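You operate a simulated robot arm through the tools that you are given. There is no shell and no other tool.

Carry out the task below with a simulated robot arm. There is one attempt and no reset: what you move stays moved.

Task
Level the clamped disc on the FORM console, then measure it and save.
Fine: switch the console on and leave it on; level means X and Y show 0; leave the disc clamped; save one reading.
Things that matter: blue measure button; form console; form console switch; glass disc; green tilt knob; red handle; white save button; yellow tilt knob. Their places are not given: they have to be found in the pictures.

It is judged by the outcome, as a careful person would: the job done as asked, and still so three seconds after it is handed in. It fails if anything else is knocked over, pushed out of place, dropped, spilled or broken.

Robot
A 7-joint arm with a two-finger parallel gripper, fixed in place. Base frame: the origin is at the foot of the arm, x ahead of it, y to its left, z up. Units: m, degrees, N and s.
With the tool pointing down near the work surface it reaches from about 0.22 to 0.6 m from the base axis. Its first joint turns from -66.0 to 66.0 degrees. Payload 2.6 kg.
The TCP is the grasp point between the finger pads, 0.03 m short of the fingertips. In the tool frame z runs along the fingers and y along their closing line. The gripper opens to 0.094 m. The fingers are 0.028 m wide and 0.01 m thick; the gripper's body (0.05 by 0.096 m) begins 0.055 m behind the TCP.
Orientation is that of the tool frame in the base frame, as a unit quaternion [w, x, y, z]. With the fingers straight down and closing along the base's y, the tool's x points along the base's -x, its y along +y and its z along -z.

Tools
- The arm moves only by the tool servo_tool. Its argument "series" is a list of rows, each an object (a shift or turn left out is 0, a gripper value left out holds the last) with "travel": the shift along the base's x, y, z in m, a list of three; "angular": the turn, a rotation vector about the base's x, y, z in degrees, a list of three. In form: [{"travel": [tx, ty, tz], "angular": [rx, ry, rz]}, ...]. A call has 1 to 20 rows; each row shifts and turns the commanded pose from where the row before left it. "grip" is the finger opening in m, from 0 to 0.094, set as the call begins (left out, the last holds). Rows are played at 5 a second. More than 0.05 m and 8.6 degrees between two rows, or a gripper value outside its range, and nothing of the call is played. A pose out of reach is approached as far as the arm can. The call stops where the force on the tool passes 90 N (or 10 N more than at its start, if that is more) or the arm is blocked; 0.2 s more then pass. The fingers move at their own pace (about 0.072 m/s each) and stop on an object; they squeeze with about 29 N. The grip force told is the motor's: it shows also when the fingers shut on nothing. Time passes only in rows, and 0.2 s behind the last, so rows that do not move let the fingers close. It gives the time, the measured TCP pose, the force on the tool (base axes), the opening and the grip force at its end, in the units of the frame above (readings bear some noise), with the torque about the TCP (base axes, N m) and any sound that the robot's microphone picked up.
- Cameras (640 x 400 px; columns grow to the right, rows downward): "scene" is fixed at [0.0327, 0.4269, 0.5658]; the picture's right is [-0.82, -0.58, 0.00], its down [-0.32, 0.45, -0.84] and it looks along [0.48, -0.68, -0.55] (base axes); focal length 316 px, centre (320, 200). "wrist" rides on the gripper at [0.076, 0.014, -0.102] in the tool frame; the picture's right is [-0.18, 0.98, 0.00], its down [-0.75, -0.14, -0.64] and it looks along [-0.63, -0.12, 0.77] (tool axes); focal length 243 px, centre (320, 200).
- snapshot(camera): a new picture of that camera. It takes no simulated time.
- probe_pixels(camera, pixels): there is no depth. For up to 12 entries [column, row, z] of the newest picture of that camera ("zoom" is the newest enlarged one), the place [x, y] in the base frame at which the ray of that pixel passes the height z, good to about 0.002 m. It takes no simulated time.
- enlarge(camera, box): a new picture of the part [left, top, right, bottom] of that camera's present view, enlarged. It takes no simulated time.
- hand_in(): hands the job in; it is judged then, once.

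Unless the task says otherwise, let go and move clear before handing in.

The tools are called after "Call:" by a JSON object that holds its "method" and its "body". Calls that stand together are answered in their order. servo_tool: Moves the arm, as the interface text tells. Its arguments: {"type":"object","properties":{"series":{"type":"array"},"grip":{"type":"number"}},"required":["series"]} The other tools are called the same way: snapshot (camera) takes a picture; probe_pixels (camera, pixels) gives the place at which the rays of pixels pass given heights; enlarge (camera, box) takes an enlarged picture of a part of a camera's view; hand_in () hands the job in.

At the start:

```text
t: 0.0
ee_pos: [0.4096, 0.0152, 0.3714]
tcp_rot: [0.0, 0.0, 1.0, 0.0]
ft_force: [0.3, 0.4, 0.1]
wrist_torque: [0.03, 0.0, 0.0]
finger_gap: 0.0938
finger_force: 0.1
```

scene: 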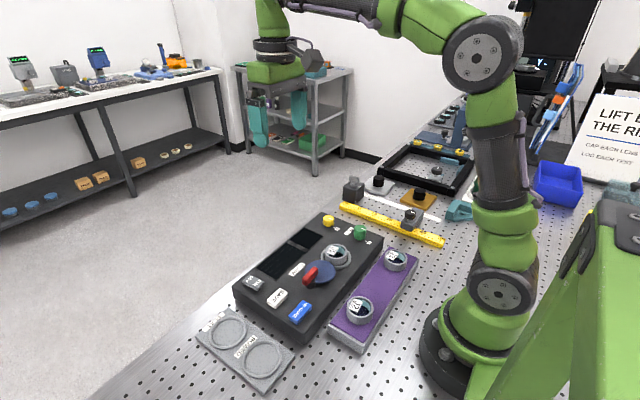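
wrist: 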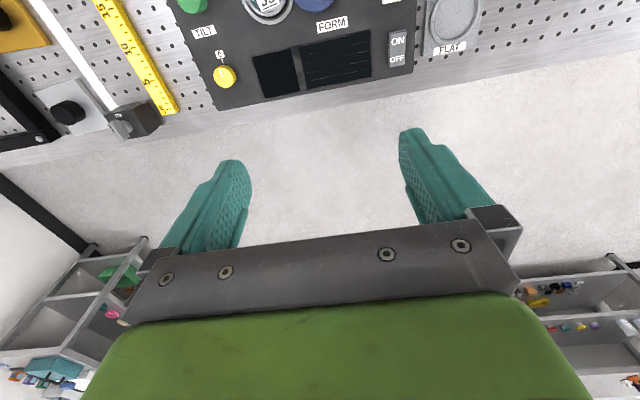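

The scene picture shows the dark FORM console around pixels (310,270), with a yellow knob (328,221), green knob (360,232), red handle (310,272), white and blue buttons (277,298), (300,312) and a switch (254,283). I will enlarge these areas for detail before moving.

Call:
{"method": "enlarge", "body": {"camera": "scene", "box": [220, 200, 400, 350]}}

Call:
{"method": "enlarge", "body": {"camera": "wrist", "box": [150, 0, 510, 120]}}

```text
2.67 times, centred on (310, 275) of scene
```

zoom: 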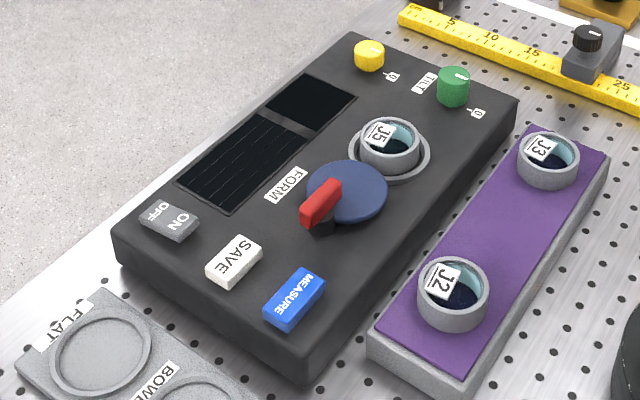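

```text
1.78 times, centred on (330, 60) of wrist
```

zoom: 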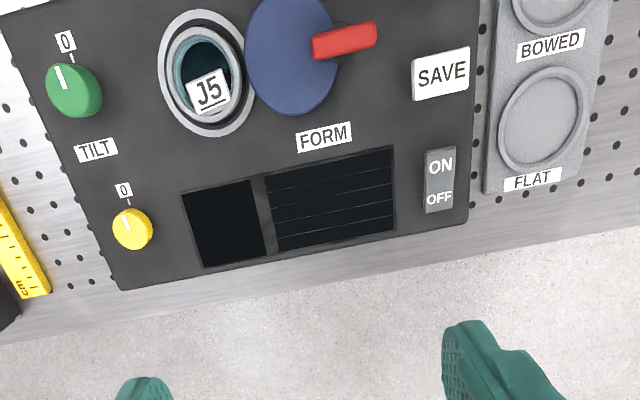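

The enlarged pictures show the controls clearly: tilt knobs with a "0" mark, an OFF/ON rocker, SAVE and MEASURE. I'll triangulate their places with both cameras at a few heights.

Call:
{"method": "probe_pixels", "body": {"camera": "scene", "pixels": [[328.4, 218.8, 0.0], [328.4, 218.8, 0.05], [328.4, 218.8, 0.1], [360, 230, 0.05], [360, 230, 0.1], [253.7, 282.5, 0.05], [253.7, 282.5, 0.1], [278, 295.6, 0.05], [278, 295.6, 0.1], [300.6, 310.6, 0.05], [300.6, 310.6, 0.1], [310.4, 276, 0.1]]}}

Call:
{"method": "probe_pixels", "body": {"camera": "wrist", "pixels": [[224.5, 77, 0.0], [224.5, 77, 0.05], [224.5, 77, 0.1], [191, 3, 0.05], [191, 3, 0.1], [397, 49, 0.05], [397, 49, 0.1], [398, 42, 0.05], [398, 42, 0.1], [217, 110, 0.05], [413, 70, 0.05], [413, 70, 0.1]]}}

```text
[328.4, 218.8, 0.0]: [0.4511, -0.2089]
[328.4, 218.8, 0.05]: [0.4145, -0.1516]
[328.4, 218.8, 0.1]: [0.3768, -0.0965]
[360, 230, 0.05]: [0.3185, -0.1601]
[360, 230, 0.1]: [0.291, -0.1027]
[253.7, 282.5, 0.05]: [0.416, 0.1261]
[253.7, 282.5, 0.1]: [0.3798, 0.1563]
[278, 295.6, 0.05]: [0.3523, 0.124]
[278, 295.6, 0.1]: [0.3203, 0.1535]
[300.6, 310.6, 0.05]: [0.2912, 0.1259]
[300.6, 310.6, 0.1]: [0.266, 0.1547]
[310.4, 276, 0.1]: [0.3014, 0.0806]
```

```text
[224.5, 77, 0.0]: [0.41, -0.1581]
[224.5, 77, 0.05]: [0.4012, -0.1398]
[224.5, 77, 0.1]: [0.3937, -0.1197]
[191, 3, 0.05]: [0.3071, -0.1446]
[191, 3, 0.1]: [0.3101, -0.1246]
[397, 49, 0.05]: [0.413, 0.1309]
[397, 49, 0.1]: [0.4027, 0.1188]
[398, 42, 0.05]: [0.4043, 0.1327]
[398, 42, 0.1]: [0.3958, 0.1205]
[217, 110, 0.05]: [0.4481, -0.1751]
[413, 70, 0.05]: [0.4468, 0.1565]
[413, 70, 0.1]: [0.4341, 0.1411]
```

The two views agree on a console top of about z≈0.05, with the switch near (0.412, 0.130) and the yellow knob near (0.402, -0.135). I'll move the arm back high above the table to get a better wrist view of the whole console.

Call:
{"method": "servo_tool", "body": {"series": [{"travel": [-0.03, 0, 0]}, {"travel": [-0.03, 0, 0]}, {"travel": [-0.03, 0, 0]}, {"travel": [-0.03, 0, 0]}, {"travel": [-0.02, 0, 0]}, {"travel": [0, 0, 0]}]}}

Call:
{"method": "snapshot", "body": {"camera": "wrist"}}

Call:
{"method": "snapshot", "body": {"camera": "scene"}}

```text
t: 1.4
ee_pos: [0.2713, 0.014, 0.3703]
tcp_rot: [0.0, 0.0, 1.0, 0.0]
ft_force: [-0.1, -0.5, 0.0]
wrist_torque: [0.02, 0.0, 0.01]
finger_gap: 0.094
finger_force: 0.1
```

```text
taken
```

wrist: 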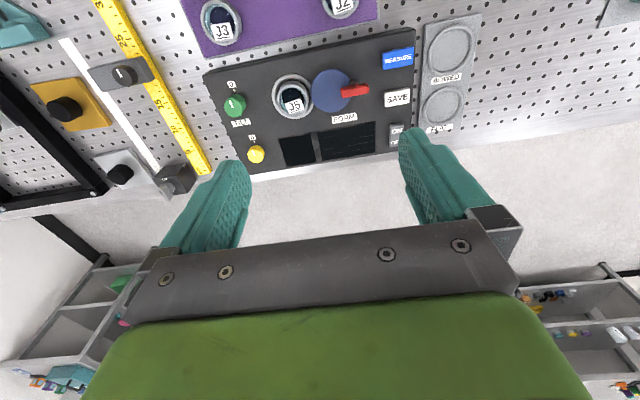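

```text
taken
```

scene: 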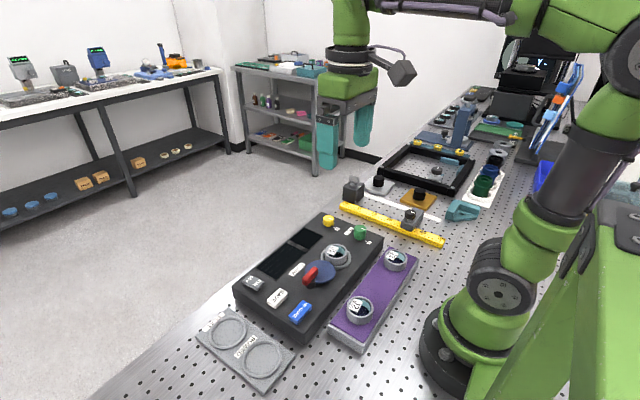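

Call:
{"method": "enlarge", "body": {"camera": "wrist", "box": [190, 20, 430, 180]}}

Call:
{"method": "enlarge", "body": {"camera": "scene", "box": [290, 205, 390, 275]}}

```text
2.50 times, centred on (310, 100) of wrist
```

zoom: 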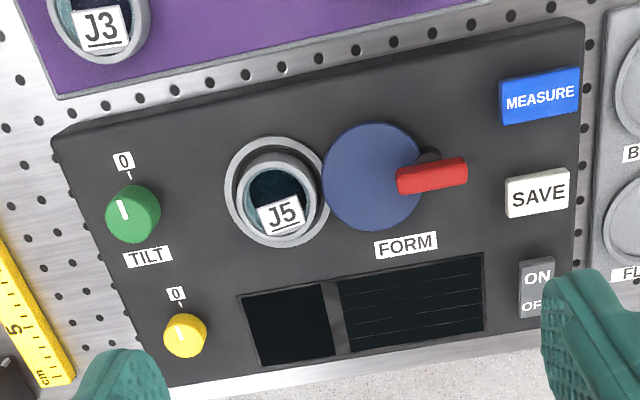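

```text
5.71 times, centred on (340, 240) of scene
```

zoom: 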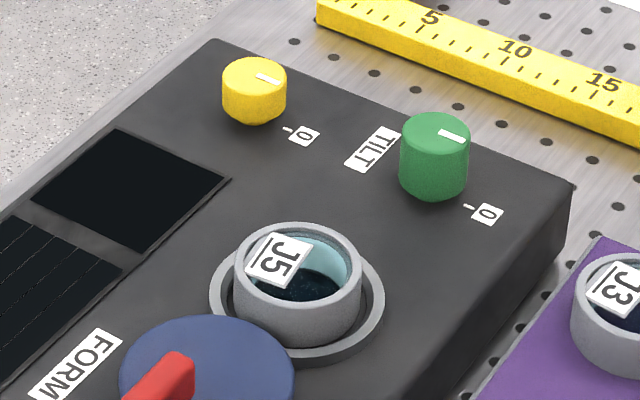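

The switch shows ON on the base-side end (wrist zoom pixel (538,278)), and both knobs point roughly at their 0 marks. I'll probe the exact places of the controls in this view to triangulate again.

Call:
{"method": "probe_pixels", "body": {"camera": "wrist", "pixels": [[397.2, 131.2, 0.05], [397.2, 131.2, 0.07], [397.2, 98, 0.05], [397.2, 98, 0.07], [398, 58, 0.05], [398, 58, 0.07], [234, 104, 0.05], [234, 104, 0.08], [254.8, 153.2, 0.05], [254.8, 153.2, 0.08], [202, 75, 0.05], [418, 30, 0.05]]}}

Call:
{"method": "probe_pixels", "body": {"camera": "scene", "pixels": [[254, 281, 0.05], [254, 281, 0.07], [278, 295.6, 0.05], [278, 295.6, 0.07], [300.6, 310.6, 0.05], [300.6, 310.6, 0.07], [360.1, 228, 0.05], [360.1, 228, 0.08], [328.4, 218, 0.05], [328.4, 218, 0.08], [384, 238, 0.05], [384, 238, 0.06]]}}

```text
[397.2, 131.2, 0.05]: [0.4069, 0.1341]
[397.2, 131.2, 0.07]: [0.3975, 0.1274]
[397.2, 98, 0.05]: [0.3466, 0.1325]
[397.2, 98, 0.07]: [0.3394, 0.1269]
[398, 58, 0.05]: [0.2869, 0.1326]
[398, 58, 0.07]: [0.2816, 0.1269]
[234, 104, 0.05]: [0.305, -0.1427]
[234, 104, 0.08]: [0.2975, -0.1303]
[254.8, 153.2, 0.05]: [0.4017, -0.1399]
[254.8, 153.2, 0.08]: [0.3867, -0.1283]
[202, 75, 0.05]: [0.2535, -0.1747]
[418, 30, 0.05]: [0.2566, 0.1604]
```

```text
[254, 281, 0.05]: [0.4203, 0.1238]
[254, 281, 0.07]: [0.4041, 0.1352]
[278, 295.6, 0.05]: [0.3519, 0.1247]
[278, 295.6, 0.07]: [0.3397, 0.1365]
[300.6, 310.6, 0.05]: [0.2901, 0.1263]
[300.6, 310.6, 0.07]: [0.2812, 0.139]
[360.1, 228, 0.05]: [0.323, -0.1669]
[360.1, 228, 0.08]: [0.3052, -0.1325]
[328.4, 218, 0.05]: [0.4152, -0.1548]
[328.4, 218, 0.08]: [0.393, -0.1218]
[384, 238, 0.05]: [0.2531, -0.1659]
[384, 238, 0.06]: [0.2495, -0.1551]
```

Triangulation gives SAVE ≈ (0.344, 0.130), MEASURE ≈ (0.285, 0.130), and the ON end of the switch ≈ (0.400, 0.130), all at z≈0.06. I'll close the fingers and move above the ON end of the switch.

Call:
{"method": "servo_tool", "body": {"series": [{"travel": [0.016, 0.0145, -0.025]}, {"travel": [0.016, 0.0145, -0.025]}, {"travel": [0.016, 0.0145, -0.025]}, {"travel": [0.016, 0.0145, -0.025]}, {"travel": [0.016, 0.0145, -0.025]}, {"travel": [0.016, 0.0145, -0.025]}, {"travel": [0.016, 0.0145, -0.025]}, {"travel": [0.014, 0.0145, -0.025]}, {"travel": [0, 0, 0]}], "grip": 0.0}}

Call:
{"method": "enlarge", "body": {"camera": "scene", "box": [210, 200, 370, 300]}}

Call:
{"method": "snapshot", "body": {"camera": "wrist"}}

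```text
t: 3.4
ee_pos: [0.3959, 0.1265, 0.1721]
tcp_rot: [0.002, 0.0, 1.0, -0.001]
ft_force: [0.1, -0.5, 0.2]
wrist_torque: [0.03, 0.0, -0.01]
finger_gap: 0.0
finger_force: 28.3
```

```text
4.00 times, centred on (290, 250) of scene
```

zoom: 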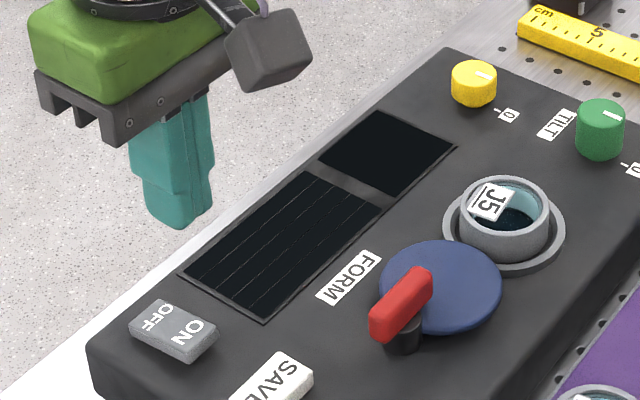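

```text
taken
```

wrist: 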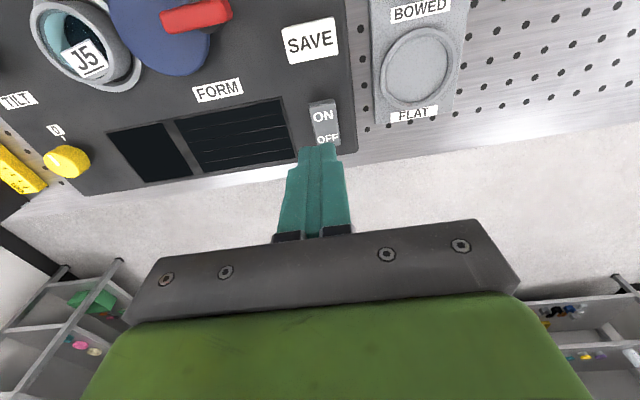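

The closed fingers are at (0.396, 0.127, 0.172), above the switch side. I'll probe the rocker's ends (wrist pixels (321,103) and (322,117)) for exact alignment.

Call:
{"method": "probe_pixels", "body": {"camera": "wrist", "pixels": [[321, 103, 0.06], [322, 117, 0.06], [327, 147, 0.055], [309, 104, 0.06], [335, 101, 0.06], [321, 103, 0.065], [308, 40, 0.06], [322, 117, 0.055]]}}

Call:
{"method": "probe_pixels", "body": {"camera": "zoom", "pixels": [[200, 342, 0.06], [200, 342, 0.065], [173, 328, 0.06], [145, 313, 0.06], [190, 332, 0.06], [190, 332, 0.055], [192, 326, 0.06]]}}

```text
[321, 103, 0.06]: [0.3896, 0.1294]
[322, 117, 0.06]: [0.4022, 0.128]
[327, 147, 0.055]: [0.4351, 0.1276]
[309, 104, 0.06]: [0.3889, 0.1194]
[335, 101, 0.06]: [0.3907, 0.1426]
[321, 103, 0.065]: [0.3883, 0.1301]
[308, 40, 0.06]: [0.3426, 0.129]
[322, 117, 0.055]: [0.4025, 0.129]
```

```text
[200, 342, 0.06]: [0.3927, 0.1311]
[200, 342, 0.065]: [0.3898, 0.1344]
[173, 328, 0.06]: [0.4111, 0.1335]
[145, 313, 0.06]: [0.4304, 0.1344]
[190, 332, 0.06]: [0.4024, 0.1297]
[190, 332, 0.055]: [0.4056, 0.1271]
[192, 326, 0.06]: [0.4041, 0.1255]
```

The rocker spans x 0.389–0.433, y 0.119–0.142, so pressing at x≈0.396 touches the ON half only. I'll descend to just above it.

Call:
{"method": "servo_tool", "body": {"series": [{"travel": [0, 0.004, -0.02]}, {"travel": [0, 0, -0.02]}, {"travel": [0, 0, -0.02]}, {"travel": [0, 0, -0.008]}, {"travel": [0, 0, -0.003]}, {"travel": [0, 0, -0.003]}, {"travel": [0, 0, 0]}]}}

Call:
{"method": "enlarge", "body": {"camera": "scene", "box": [210, 220, 370, 320]}}

```text
t: 5.0
ee_pos: [0.3941, 0.1343, 0.0971]
tcp_rot: [0.001, 0.0, 1.0, 0.0]
ft_force: [0.1, -0.1, -0.8]
wrist_torque: [-0.02, 0.0, 0.02]
finger_gap: 0.0
finger_force: 29.3
```

```text
4.00 times, centred on (290, 270) of scene
```

zoom: 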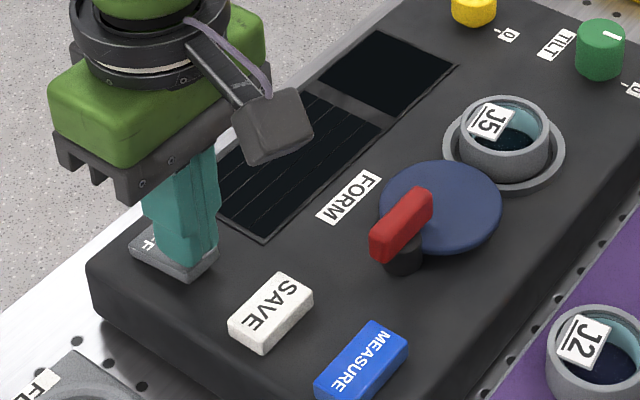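

The fingertips sit just above the ON half of the rocker with no contact force yet. I'll press down in small steps.

Call:
{"method": "servo_tool", "body": {"series": [{"travel": [0, 0, -0.002]}, {"travel": [0, 0, -0.002]}, {"travel": [0, 0, -0.002]}, {"travel": [0, 0, 0]}]}}

Call:
{"method": "enlarge", "body": {"camera": "scene", "box": [210, 220, 370, 320]}}

```text
t: 6.0
ee_pos: [0.3953, 0.1342, 0.0923]
tcp_rot: [0.001, 0.0, 1.0, 0.0]
ft_force: [0.0, -0.1, -0.5]
wrist_torque: [0.01, 0.02, 0.0]
finger_gap: 0.0
finger_force: 28.7
```

```text
4.00 times, centred on (290, 270) of scene
```

zoom: 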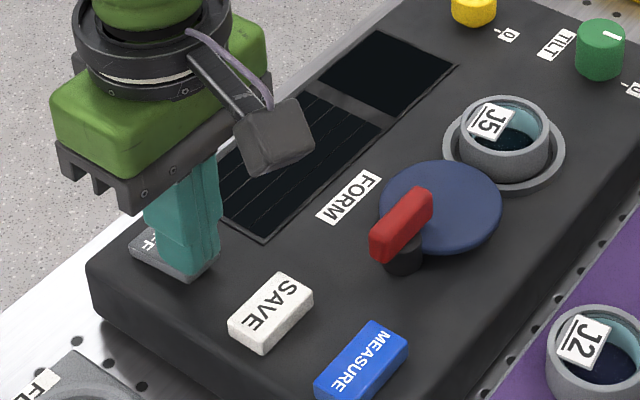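

The force is still near zero at TCP z≈0.092 (tips at about 0.062), so the tips have not yet met the rocker. I'll continue down in small steps.

Call:
{"method": "servo_tool", "body": {"series": [{"travel": [0, 0, -0.002]}, {"travel": [0, 0, -0.002]}, {"travel": [0, 0, -0.002]}, {"travel": [0, 0, 0]}]}}

Call:
{"method": "enlarge", "body": {"camera": "scene", "box": [210, 220, 370, 320]}}

```text
t: 7.0
ee_pos: [0.3968, 0.1342, 0.0881]
tcp_rot: [0.001, 0.001, 1.0, 0.0]
ft_force: [-25.1, -9.1, 48.2]
wrist_torque: [-0.3, 0.1, -0.02]
finger_gap: 0.0004
finger_force: 28.8
```

```text
4.00 times, centred on (290, 270) of scene
```

zoom: 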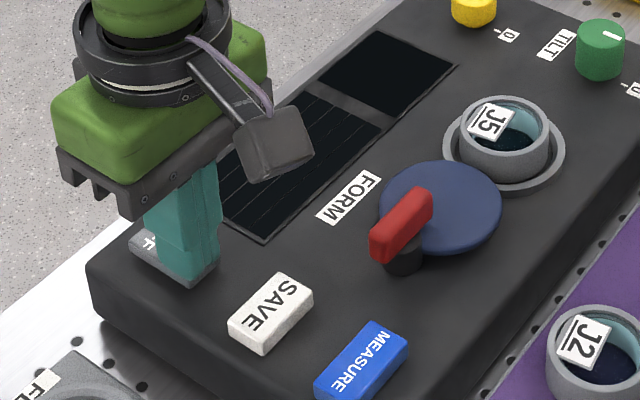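

The force rose to 48 N with no sound and the display is still dark. I'll lift off and look at the rocker more closely before pushing harder.

Call:
{"method": "servo_tool", "body": {"series": [{"travel": [0, 0, 0.01]}, {"travel": [0, 0, 0.02]}, {"travel": [0, 0.0, 0.03]}, {"travel": [-0.03, 0.0, 0.02]}, {"travel": [-0.03, 0, 0]}, {"travel": [0, 0, 0]}]}}

Call:
{"method": "enlarge", "body": {"camera": "scene", "box": [220, 250, 300, 300]}}

Call:
{"method": "enlarge", "body": {"camera": "wrist", "box": [200, 40, 440, 200]}}

```text
t: 8.4
ee_pos: [0.3328, 0.1361, 0.1672]
tcp_rot: [0.0, 0.0, 1.0, 0.0]
ft_force: [-0.4, 0.9, 0.2]
wrist_torque: [-0.01, 0.0, 0.02]
finger_gap: 0.0001
finger_force: 28.9
```

```text
8.00 times, centred on (260, 275) of scene
```

zoom: 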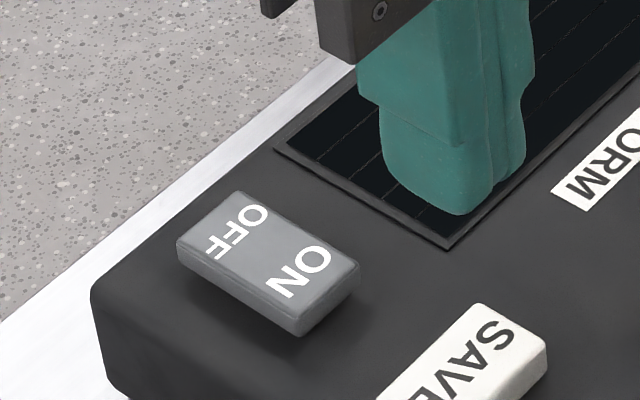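

```text
2.50 times, centred on (320, 120) of wrist
```

zoom: 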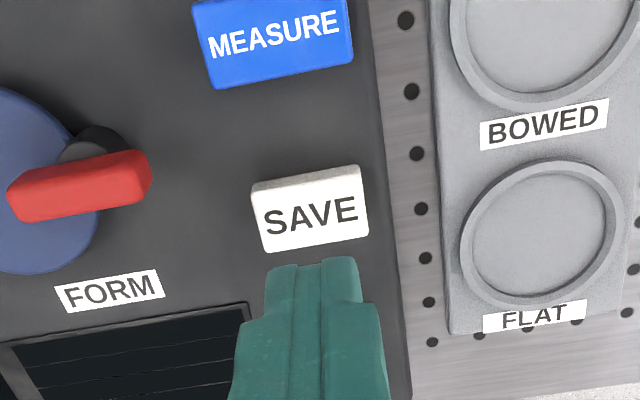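

The rocker looks much as before and the visible part of the display is dark. I'll move the arm aside toward the base to see the whole display.

Call:
{"method": "servo_tool", "body": {"series": [{"travel": [-0.03, 0.0, 0.03]}, {"travel": [-0.03, 0.0, 0.03]}, {"travel": [-0.02, 0, 0.03]}, {"travel": [0, 0, 0]}]}}

Call:
{"method": "enlarge", "body": {"camera": "scene", "box": [220, 200, 380, 300]}}

Call:
{"method": "snapshot", "body": {"camera": "wrist"}}

```text
t: 9.4
ee_pos: [0.2529, 0.136, 0.2578]
tcp_rot: [0.0, 0.0, 1.0, 0.0]
ft_force: [0.7, -0.2, -0.5]
wrist_torque: [0.01, -0.03, -0.03]
finger_gap: 0.0
finger_force: 28.6
```

```text
4.00 times, centred on (300, 250) of scene
```

zoom: 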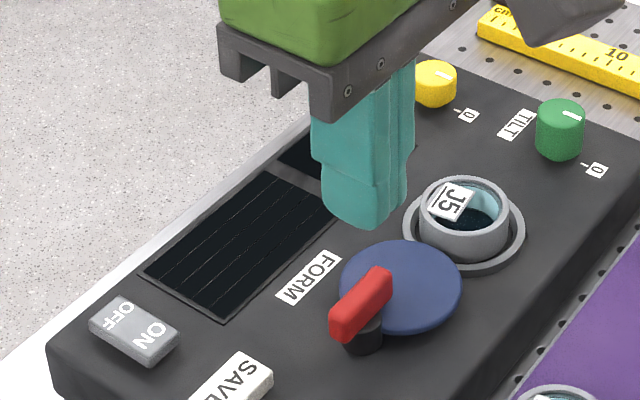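

```text
taken
```

wrist: 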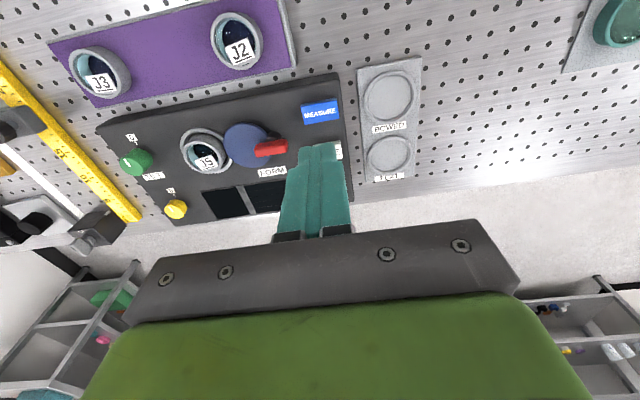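

The display is still dark, so the press had no effect; I need to see which way the rocker is tilted. I'll zoom hard on the rocker at scene (255,282).

Call:
{"method": "enlarge", "body": {"camera": "scene", "box": [235, 268, 275, 293]}}

```text
16.00 times, centred on (255, 280) of scene
```

zoom: 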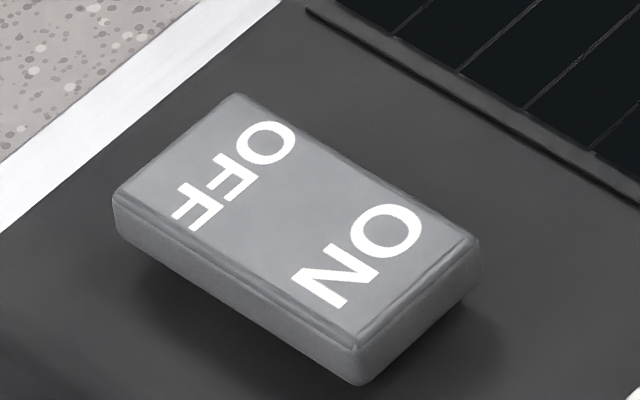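

The slab is level and my tip covered it right up to its middle (x≈0.411), so the push went through the pivot. I'll go to the outermost ON edge (x≈0.385) and press there.

Call:
{"method": "servo_tool", "body": {"series": [{"travel": [0.026, -0.004, -0.02]}, {"travel": [0.026, 0, -0.02]}, {"travel": [0.026, 0, -0.02]}, {"travel": [0.026, 0, -0.025]}, {"travel": [0.026, 0, -0.025]}, {"travel": [0, 0, -0.025]}, {"travel": [0, 0, -0.02]}, {"travel": [0, 0, 0]}]}}

Call:
{"method": "enlarge", "body": {"camera": "scene", "box": [230, 250, 310, 300]}}

Call:
{"method": "enlarge", "body": {"camera": "wrist", "box": [240, 80, 400, 180]}}

```text
t: 11.2
ee_pos: [0.3872, 0.1312, 0.1001]
tcp_rot: [0.0, 0.0, 1.0, 0.0]
ft_force: [0.5, 1.0, 0.4]
wrist_torque: [0.0, 0.0, 0.02]
finger_gap: 0.0002
finger_force: 29.1
```

```text
8.00 times, centred on (270, 275) of scene
```

zoom: 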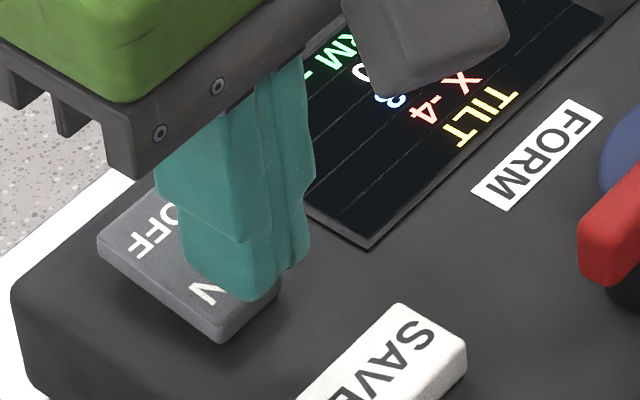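

```text
4.00 times, centred on (320, 130) of wrist
```

zoom: 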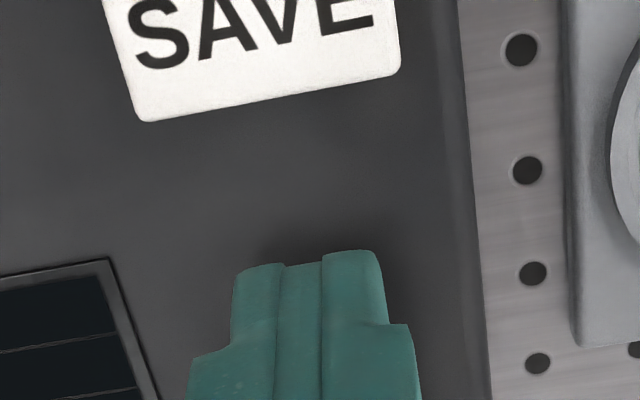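

The display is now lit and reads "TILT X -4 ...", so the earlier press did switch it on and the screen only took some seconds to start. I won't press again; I'll lift and back off to read it.

Call:
{"method": "servo_tool", "body": {"series": [{"travel": [0, 0, 0.03]}, {"travel": [-0.02, 0, 0.04]}, {"travel": [-0.03, -0.03, 0.04]}, {"travel": [-0.04, -0.03, 0.03]}, {"travel": [-0.03, -0.03, 0.03]}, {"travel": [-0.02, -0.03, 0.03]}, {"travel": [0, 0, 0]}], "grip": 0.06}}

Call:
{"method": "enlarge", "body": {"camera": "scene", "box": [240, 210, 360, 285]}}

Call:
{"method": "snapshot", "body": {"camera": "wrist"}}

```text
refused: row 3 steps farther than a row can; nothing moved
```

```text
5.33 times, centred on (300, 248) of scene
```

zoom: 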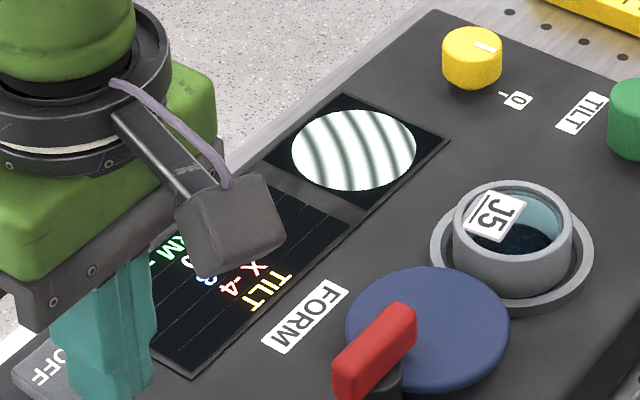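

```text
taken
```

wrist: 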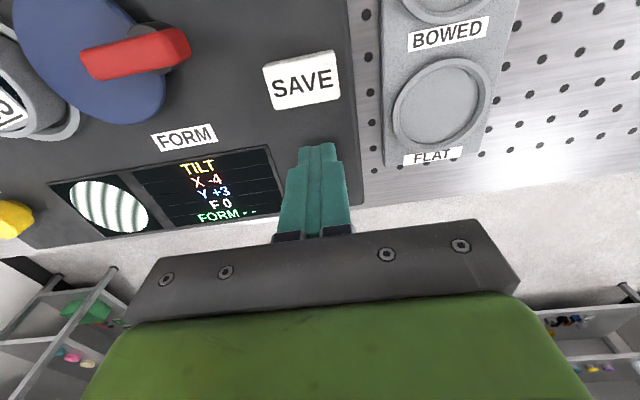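

The wrist picture at (210,190) reads TILT X -4, Y +3, F 0, FORM --, so the console is on. The call was refused for step length, so I'll use smaller steps, rise, and travel to above the yellow knob with the gripper part open.

Call:
{"method": "servo_tool", "body": {"series": [{"travel": [0, 0, 0.035]}, {"travel": [0, 0, 0.04]}, {"travel": [-0.01, -0.03, 0.03]}, {"travel": [-0.01, -0.04, 0]}, {"travel": [-0.01, -0.045, 0]}, {"travel": [-0.01, -0.045, 0]}, {"travel": [0, -0.045, 0]}, {"travel": [0, -0.045, 0]}, {"travel": [0, -0.015, 0]}, {"travel": [0, 0, 0]}], "grip": 0.06}}

Call:
{"method": "snapshot", "body": {"camera": "wrist"}}

Call:
{"method": "snapshot", "body": {"camera": "scene"}}

```text
t: 13.4
ee_pos: [0.3437, -0.134, 0.2052]
tcp_rot: [0.0, 0.001, 1.0, -0.001]
ft_force: [-0.7, -0.9, 0.3]
wrist_torque: [0.02, -0.01, 0.01]
finger_gap: 0.06
finger_force: 0.1
```

```text
taken
```

wrist: 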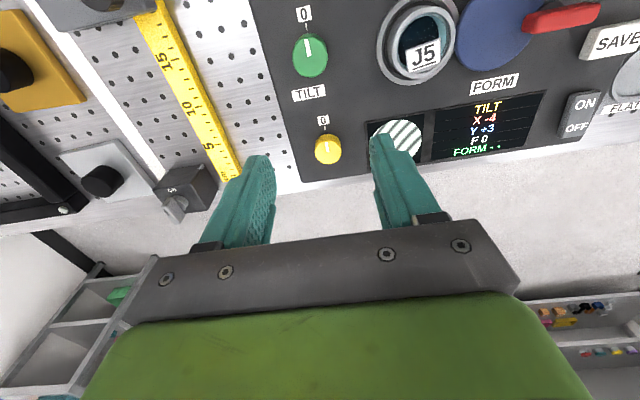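

```text
taken
```

scene: 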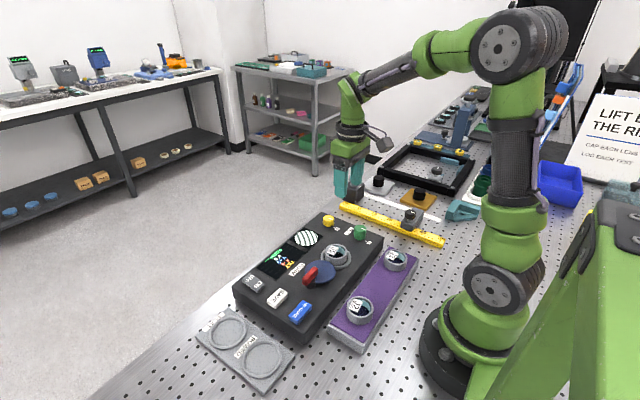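

The display still reads X -4, Y +3 and the yellow knob is at wrist pixel (328,149). I'll enlarge it to measure its centre and height.

Call:
{"method": "enlarge", "body": {"camera": "wrist", "box": [270, 20, 430, 180]}}

Call:
{"method": "enlarge", "body": {"camera": "scene", "box": [305, 205, 385, 255]}}

```text
2.50 times, centred on (350, 100) of wrist
```

zoom: 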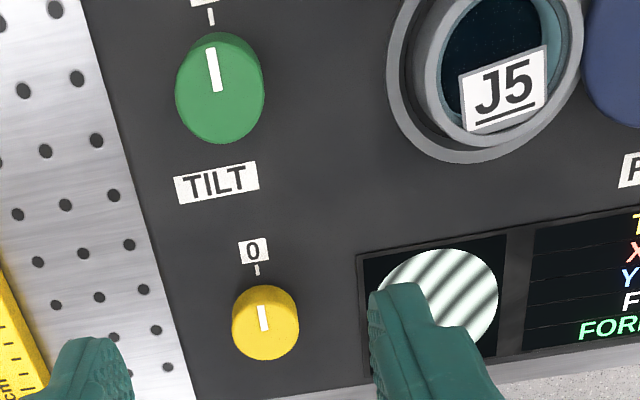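

```text
8.00 times, centred on (345, 230) of scene
```

zoom: 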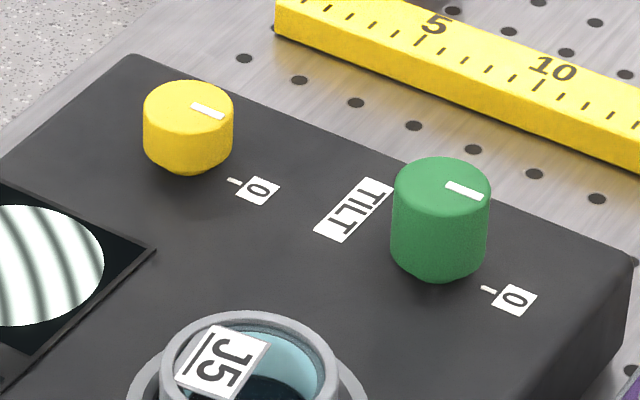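

The knobs look about 0.03 m in diameter (yellow ~0.018 tall, green ~0.026 tall). I'll probe their top centres in both views.

Call:
{"method": "probe_pixels", "body": {"camera": "wrist", "pixels": [[328.4, 151.2, 0.065], [328.4, 151.2, 0.07], [328.4, 151.2, 0.075], [309.6, 59, 0.07], [309.6, 59, 0.075], [309.6, 59, 0.08], [323.6, 120, 0.05], [304.5, 14, 0.05]]}}

Call:
{"method": "probe_pixels", "body": {"camera": "scene", "pixels": [[328.5, 218.5, 0.065], [328.5, 218.5, 0.07], [328.5, 218.5, 0.075], [360.1, 228.1, 0.07], [360.1, 228.1, 0.075], [360.1, 228.1, 0.08], [337.1, 228.8, 0.05], [369.0, 242.5, 0.05]]}}

```text
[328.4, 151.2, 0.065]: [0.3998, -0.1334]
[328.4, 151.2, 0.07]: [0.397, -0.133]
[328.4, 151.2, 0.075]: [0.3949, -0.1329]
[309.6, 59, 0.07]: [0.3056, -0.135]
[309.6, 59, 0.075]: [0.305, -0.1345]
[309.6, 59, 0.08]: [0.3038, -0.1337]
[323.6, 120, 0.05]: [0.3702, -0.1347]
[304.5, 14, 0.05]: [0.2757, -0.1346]
```

```text
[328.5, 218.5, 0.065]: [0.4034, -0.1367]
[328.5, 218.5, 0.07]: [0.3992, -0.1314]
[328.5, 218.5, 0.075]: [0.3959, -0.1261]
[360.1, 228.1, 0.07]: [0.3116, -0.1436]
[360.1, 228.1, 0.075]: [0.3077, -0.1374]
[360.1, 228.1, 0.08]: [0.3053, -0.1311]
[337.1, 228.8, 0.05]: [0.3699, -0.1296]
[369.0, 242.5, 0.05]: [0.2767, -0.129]
```

Yellow knob's top centre is about (0.3985, -0.133, 0.068), green's about (0.3045, -0.134, 0.078). I'll lower the open gripper over the yellow knob, stopping above it to check alignment.

Call:
{"method": "servo_tool", "body": {"series": [{"travel": [0.02, 0.001, -0.02]}, {"travel": [0.02, 0, -0.02]}, {"travel": [0.013, 0, -0.02]}, {"travel": [0, 0, -0.02]}, {"travel": [0, 0, -0.015]}, {"travel": [0, 0, 0]}]}}

Call:
{"method": "snapshot", "body": {"camera": "wrist"}}

Call:
{"method": "enlarge", "body": {"camera": "scene", "box": [275, 190, 395, 265]}}

```text
t: 14.8
ee_pos: [0.3989, -0.1345, 0.1115]
tcp_rot: [0.001, 0.0, 1.0, 0.0]
ft_force: [-0.1, 0.0, 0.0]
wrist_torque: [0.01, -0.01, 0.01]
finger_gap: 0.06
finger_force: 0.0
```

```text
taken
```

wrist: 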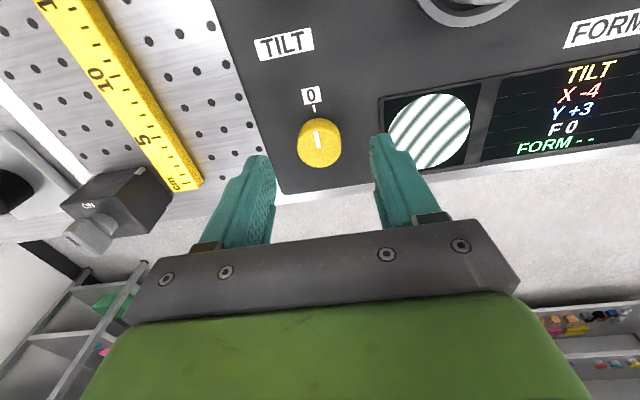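

```text
5.33 times, centred on (335, 228) of scene
```

zoom: 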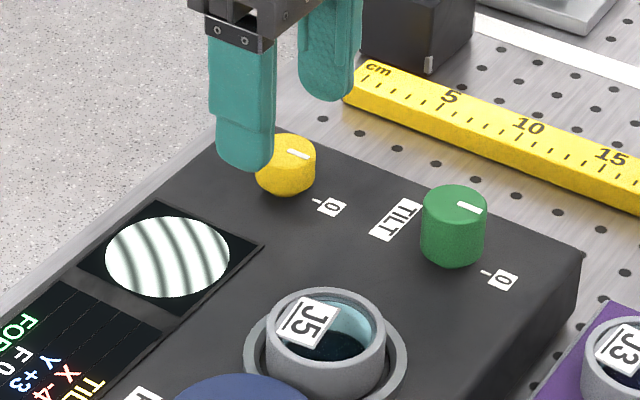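

The knob at wrist (319,143) sits midway between the fingertips (262,160) and (378,140). I'll descend to grasp height and close.

Call:
{"method": "servo_tool", "body": {"series": [{"travel": [0, 0, -0.01]}, {"travel": [0, 0, -0.01]}, {"travel": [0, 0, -0.006]}, {"travel": [0, 0, 0]}]}}

Call:
{"method": "snapshot", "body": {"camera": "wrist"}}

Call:
{"method": "enlarge", "body": {"camera": "scene", "box": [275, 190, 395, 265]}}

```text
t: 15.8
ee_pos: [0.3983, -0.1334, 0.0841]
tcp_rot: [0.001, 0.0, 1.0, 0.0]
ft_force: [0.3, -0.6, 0.2]
wrist_torque: [0.0, 0.01, 0.0]
finger_gap: 0.06
finger_force: 0.1
```

```text
taken
```

wrist: 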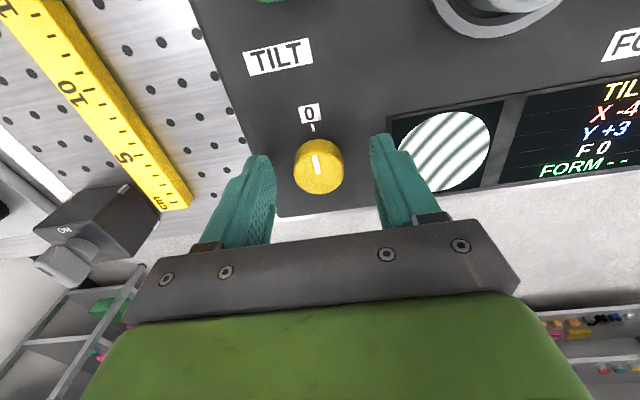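

```text
5.33 times, centred on (335, 228) of scene
```

zoom: 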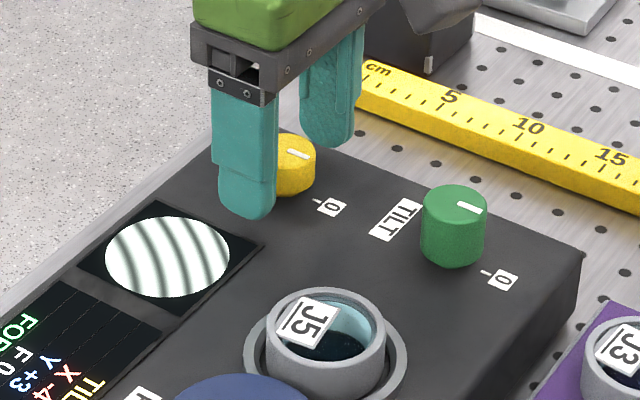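

The fingers straddle the yellow knob with no contact and the display remains readable. I'll close on the knob.

Call:
{"method": "servo_tool", "body": {"series": [{"travel": [0, 0, 0]}, {"travel": [0, 0, 0]}, {"travel": [0, 0, 0]}, {"travel": [0, 0, 0]}], "grip": 0.015}}

Call:
{"method": "snapshot", "body": {"camera": "wrist"}}

```text
t: 16.8
ee_pos: [0.3979, -0.1337, 0.0842]
tcp_rot: [0.0, 0.0, 1.0, -0.001]
ft_force: [2.6, -8.9, -6.8]
wrist_torque: [-0.28, -0.04, 0.0]
finger_gap: 0.0295
finger_force: 45.5
```

```text
taken
```

wrist: 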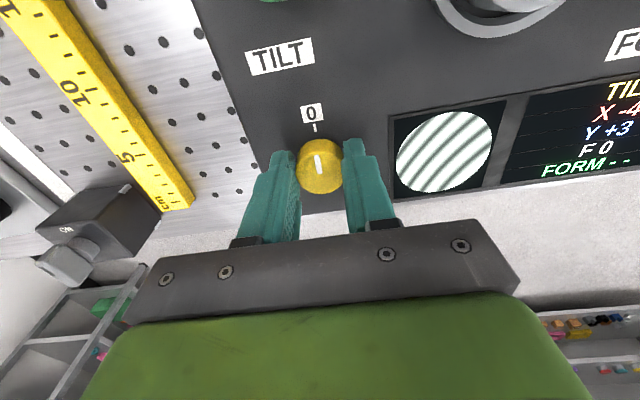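

The fingers hold the yellow knob (gap 0.0295 m). I'll turn it 12° counter-clockwise seen from above and see which reading changes.

Call:
{"method": "servo_tool", "body": {"series": [{"angular": [0, 0, 4]}, {"angular": [0, 0, 4]}, {"angular": [0, 0, 4]}, {"travel": [0, 0, 0]}]}}

Call:
{"method": "snapshot", "body": {"camera": "wrist"}}

Call:
{"method": "enlarge", "body": {"camera": "scene", "box": [235, 200, 375, 290]}}

```text
t: 17.8
ee_pos: [0.3967, -0.1346, 0.0844]
tcp_rot: [0.0, -0.104, 0.995, -0.002]
ft_force: [2.4, -19.7, -9.4]
wrist_torque: [-0.65, -0.12, -0.07]
finger_gap: 0.0293
finger_force: 45.5
```

```text
taken
```

wrist: 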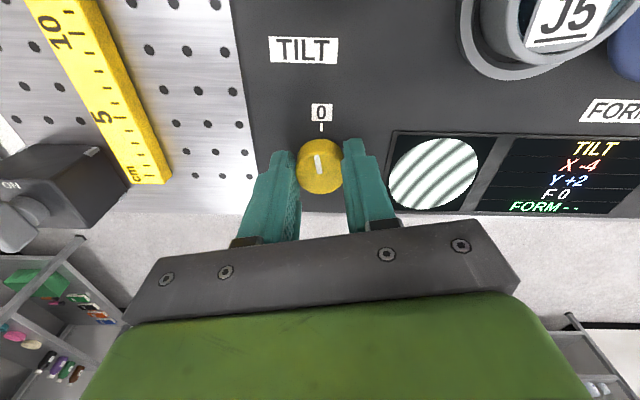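

```text
4.44 times, centred on (305, 245) of scene
```

zoom: 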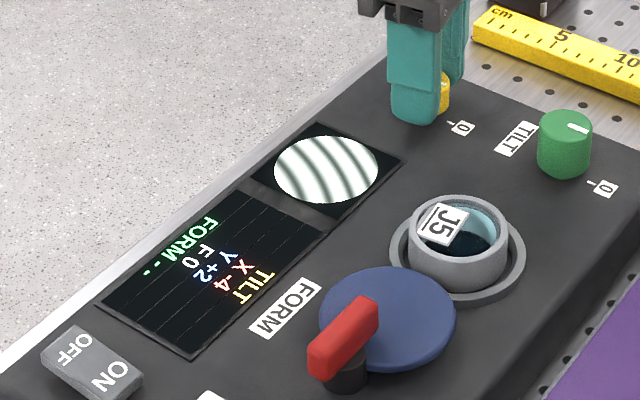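

Turning the yellow knob by +12° took Y from +3 to +2 (X unchanged). There's a side force of -20 N in y, so I'll ease y by about -1 mm and keep turning.

Call:
{"method": "servo_tool", "body": {"series": [{"travel": [0, -0.001, 0], "angular": [0, 0, 3]}, {"angular": [0, 0, 3]}, {"travel": [0, 0, 0]}]}}

Call:
{"method": "enlarge", "body": {"camera": "scene", "box": [235, 200, 375, 290]}}

```text
t: 18.6
ee_pos: [0.3986, -0.1354, 0.0841]
tcp_rot: [0.0, -0.157, 0.988, -0.001]
ft_force: [7.6, -19.9, -15.8]
wrist_torque: [-0.52, -0.01, -0.06]
finger_gap: 0.0292
finger_force: 45.0
```

```text
4.44 times, centred on (305, 245) of scene
```

zoom: 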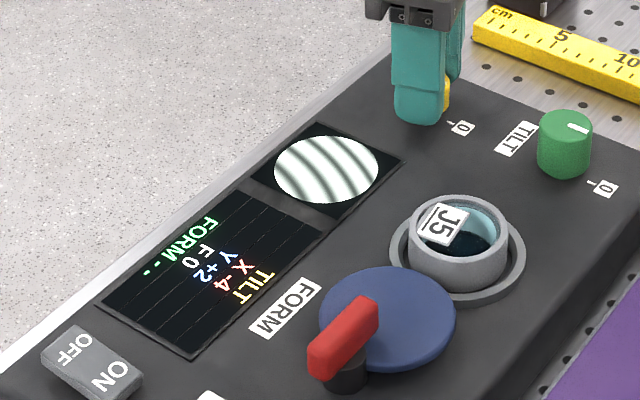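

At +18° total Y still shows +2; the side force remains about -20 N in y and -16 N in z. I'll ease a further 1 mm in y and z while turning +6° more.

Call:
{"method": "servo_tool", "body": {"series": [{"travel": [0, -0.001, -0.0005], "angular": [0, 0, 3]}, {"travel": [0.0005, 0, -0.0005], "angular": [0, 0, 3]}, {"travel": [0, 0, 0]}]}}

Call:
{"method": "enlarge", "body": {"camera": "scene", "box": [235, 200, 375, 290]}}

```text
t: 19.4
ee_pos: [0.3972, -0.1358, 0.0834]
tcp_rot: [-0.001, -0.206, 0.979, 0.0]
ft_force: [-21.6, -10.2, 28.1]
wrist_torque: [-0.25, 0.65, 0.02]
finger_gap: 0.0296
finger_force: 45.3
```

```text
4.44 times, centred on (305, 245) of scene
```

zoom: 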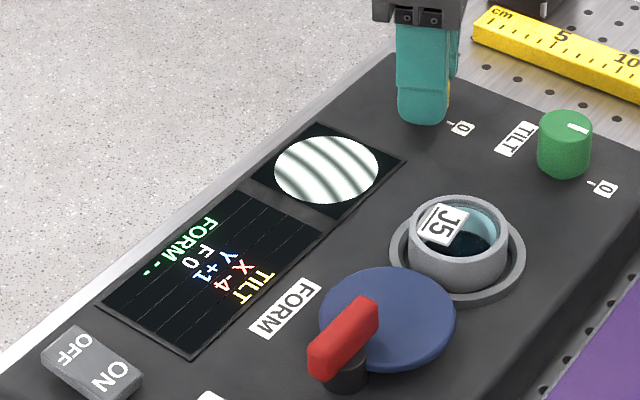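

Y now shows +1 at +24°. The z ease was too much (28 N up), so I'll take back a bit in z and x while turning +6°.

Call:
{"method": "servo_tool", "body": {"series": [{"travel": [-0.0005, 0, 0.0006], "angular": [0, 0, 3]}, {"travel": [0, 0, 0], "angular": [0, 0, 3]}, {"travel": [0, 0, 0]}]}}

Call:
{"method": "enlarge", "body": {"camera": "scene", "box": [235, 200, 375, 290]}}

```text
t: 20.2
ee_pos: [0.3971, -0.1362, 0.0851]
tcp_rot: [0.0, -0.258, 0.966, 0.0]
ft_force: [-23.6, -8.7, 33.0]
wrist_torque: [-0.1, 0.61, 0.01]
finger_gap: 0.0294
finger_force: 44.8
```

```text
4.44 times, centred on (305, 245) of scene
```

zoom: 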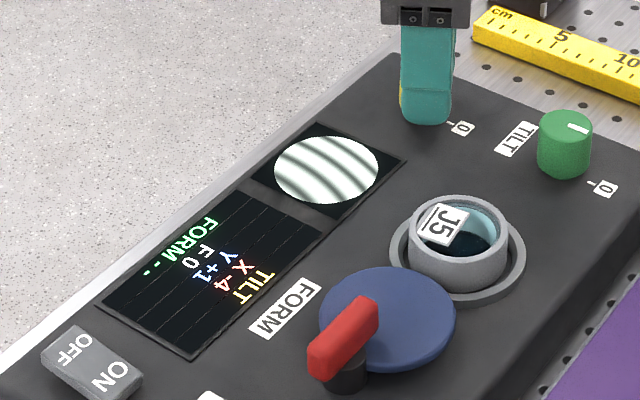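

Y still +1 at +30°; force is 33 N up and -24 N in x, so I'll back off 1 mm in z and x while turning another +6°.

Call:
{"method": "servo_tool", "body": {"series": [{"travel": [-0.001, 0, 0.001], "angular": [0, 0, 3]}, {"travel": [0, 0, 0], "angular": [0, 0, 3]}, {"travel": [0, 0, 0]}]}}

Call:
{"method": "enlarge", "body": {"camera": "scene", "box": [235, 200, 375, 290]}}

```text
t: 21.0
ee_pos: [0.398, -0.1361, 0.0843]
tcp_rot: [0.0, -0.31, 0.951, -0.001]
ft_force: [2.1, -14.7, -4.5]
wrist_torque: [-0.48, -0.06, -0.02]
finger_gap: 0.0294
finger_force: 45.0
```

```text
4.44 times, centred on (305, 245) of scene
```

zoom: 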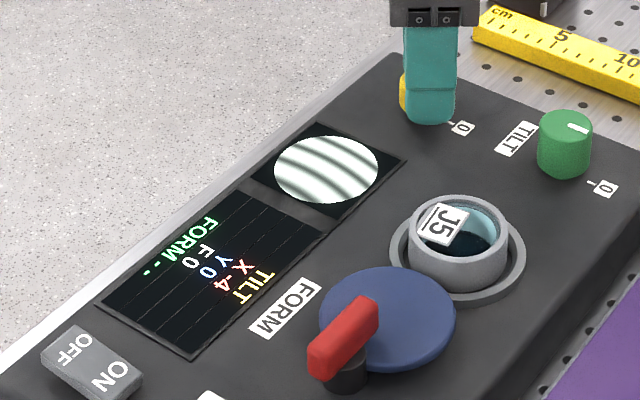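

Y now shows 0 at +36° (about 12° per unit, so this is mid-zero), and forces have dropped. I'll open the fingers, rise, and check the display.

Call:
{"method": "servo_tool", "body": {"series": [{"travel": [0, 0, 0]}, {"travel": [0, 0, 0]}, {"travel": [0, 0, 0.01]}, {"travel": [0, 0, 0.02]}, {"travel": [0, 0, 0.03]}, {"travel": [0, 0, 0]}], "grip": 0.05}}

Call:
{"method": "snapshot", "body": {"camera": "wrist"}}

Call:
{"method": "enlarge", "body": {"camera": "scene", "box": [235, 200, 375, 290]}}

```text
t: 22.4
ee_pos: [0.3997, -0.1349, 0.1451]
tcp_rot: [0.0, -0.308, 0.951, 0.0]
ft_force: [-0.5, 0.1, -0.4]
wrist_torque: [0.02, -0.01, -0.03]
finger_gap: 0.0501
finger_force: 0.1
```

```text
taken
```

wrist: 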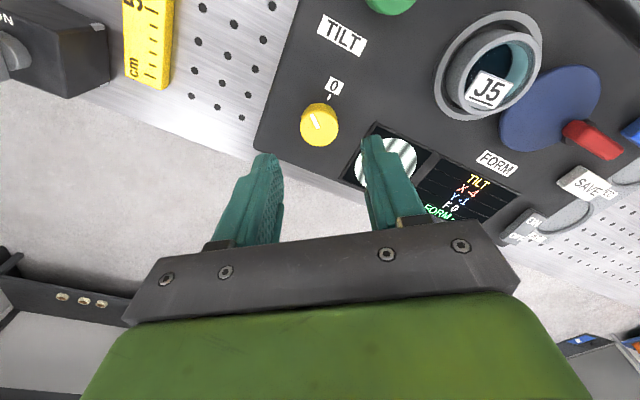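

```text
4.44 times, centred on (305, 245) of scene
```

zoom: 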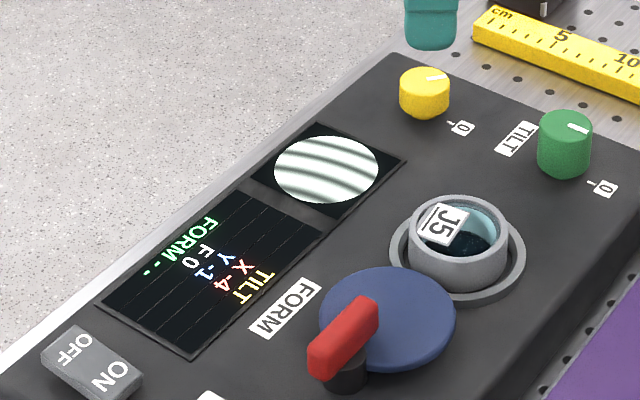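

After release the display reads Y -1: either the reading lags or the knob moved on release. I'll wait a second and read again.

Call:
{"method": "servo_tool", "body": {"series": [{"travel": [0, 0, 0]}, {"travel": [0, 0, 0]}, {"travel": [0, 0, 0]}, {"travel": [0, 0, 0]}, {"travel": [0, 0, 0]}, {"travel": [0, 0, 0]}, {"travel": [0, 0, 0]}, {"travel": [0, 0, 0]}]}}

Call:
{"method": "enlarge", "body": {"camera": "scene", "box": [235, 200, 375, 290]}}

Call:
{"method": "enlarge", "body": {"camera": "scene", "box": [305, 205, 385, 255]}}

```text
t: 24.2
ee_pos: [0.3986, -0.1349, 0.1447]
tcp_rot: [0.0, -0.309, 0.951, 0.0]
ft_force: [0.5, 0.3, 0.0]
wrist_torque: [0.01, 0.0, 0.02]
finger_gap: 0.0501
finger_force: 0.0
```

```text
4.44 times, centred on (305, 245) of scene
```

zoom: 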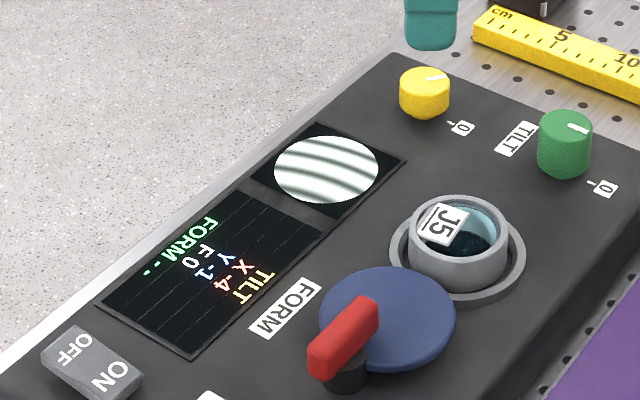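

```text
8.00 times, centred on (345, 230) of scene
```

zoom: 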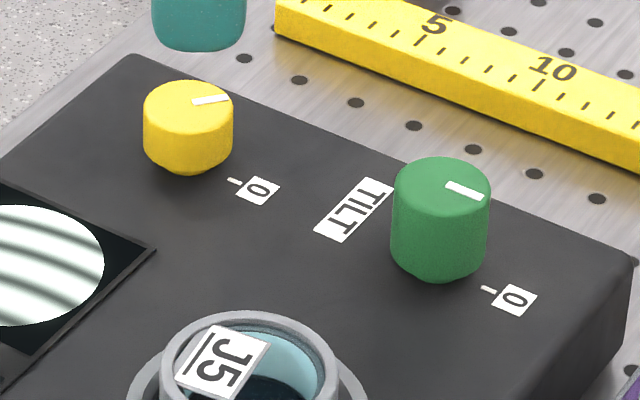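

The reading is stable at Y -1, so the display lags (or the knob settled further). I'll measure the yellow pointer's present angle from its ends in this zoom to calibrate degrees per unit.

Call:
{"method": "probe_pixels", "body": {"camera": "zoom", "pixels": [[192, 103, 0.068], [229, 98, 0.068], [188, 108, 0.068], [192, 106, 0.068], [224, 117, 0.068], [447, 185, 0.078], [483, 197, 0.078], [441, 185, 0.078]]}}

Call:
{"method": "enlarge", "body": {"camera": "wrist", "box": [280, 70, 400, 145]}}

```text
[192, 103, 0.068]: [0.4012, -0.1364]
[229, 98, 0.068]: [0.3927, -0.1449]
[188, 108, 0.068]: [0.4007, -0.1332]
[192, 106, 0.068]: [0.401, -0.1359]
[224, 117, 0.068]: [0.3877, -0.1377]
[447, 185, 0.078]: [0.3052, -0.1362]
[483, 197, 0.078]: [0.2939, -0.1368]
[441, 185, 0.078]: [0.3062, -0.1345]
```

```text
5.33 times, centred on (340, 108) of wrist
```

zoom: 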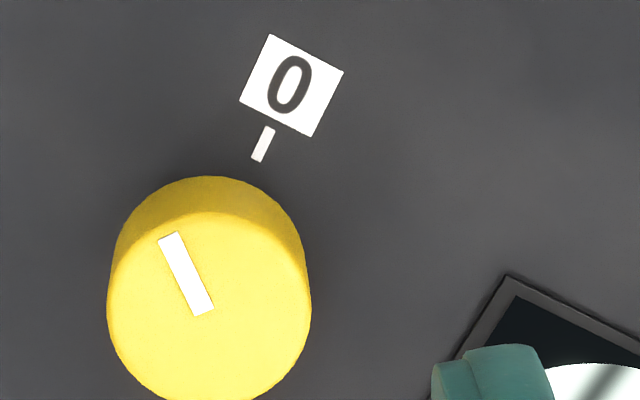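

The pointer turned ~36° (no slip), so the scale is roughly 9°/unit and the display lags. I'll go back down, regrip the yellow knob, and turn it back a little with a wait before reading.

Call:
{"method": "servo_tool", "body": {"series": [{"travel": [0.0005, -0.0005, -0.03]}, {"travel": [0, 0, -0.02]}, {"travel": [0, 0, -0.01]}, {"travel": [0, 0, 0]}], "grip": 0.05}}

Call:
{"method": "servo_tool", "body": {"series": [{"travel": [0, 0, 0]}, {"travel": [0, 0, 0]}, {"travel": [0, 0, 0]}, {"travel": [0, 0, 0]}, {"travel": [0, 0, 0]}, {"travel": [0, 0, 0]}], "grip": 0.015}}

Call:
{"method": "enlarge", "body": {"camera": "scene", "box": [235, 200, 375, 290]}}

```text
t: 25.2
ee_pos: [0.3983, -0.1367, 0.0864]
tcp_rot: [0.0, -0.309, 0.951, 0.0]
ft_force: [0.0, 0.3, 0.7]
wrist_torque: [-0.02, 0.0, 0.0]
finger_gap: 0.05
finger_force: 0.1
```

```text
t: 26.6
ee_pos: [0.3983, -0.137, 0.0854]
tcp_rot: [0.0, -0.309, 0.951, 0.0]
ft_force: [3.1, 0.7, -5.0]
wrist_torque: [0.0, -0.05, 0.0]
finger_gap: 0.0294
finger_force: 45.0
```

```text
4.44 times, centred on (305, 245) of scene
```

zoom: 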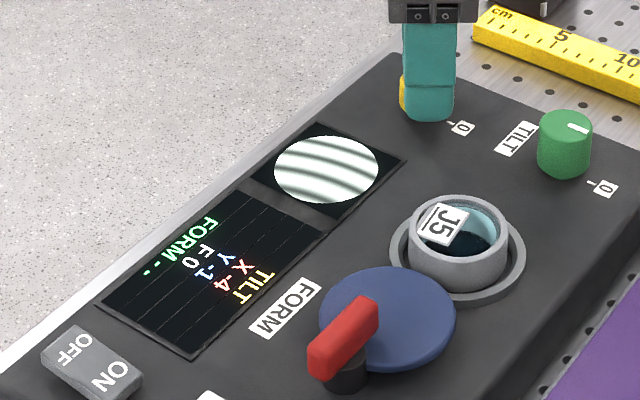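

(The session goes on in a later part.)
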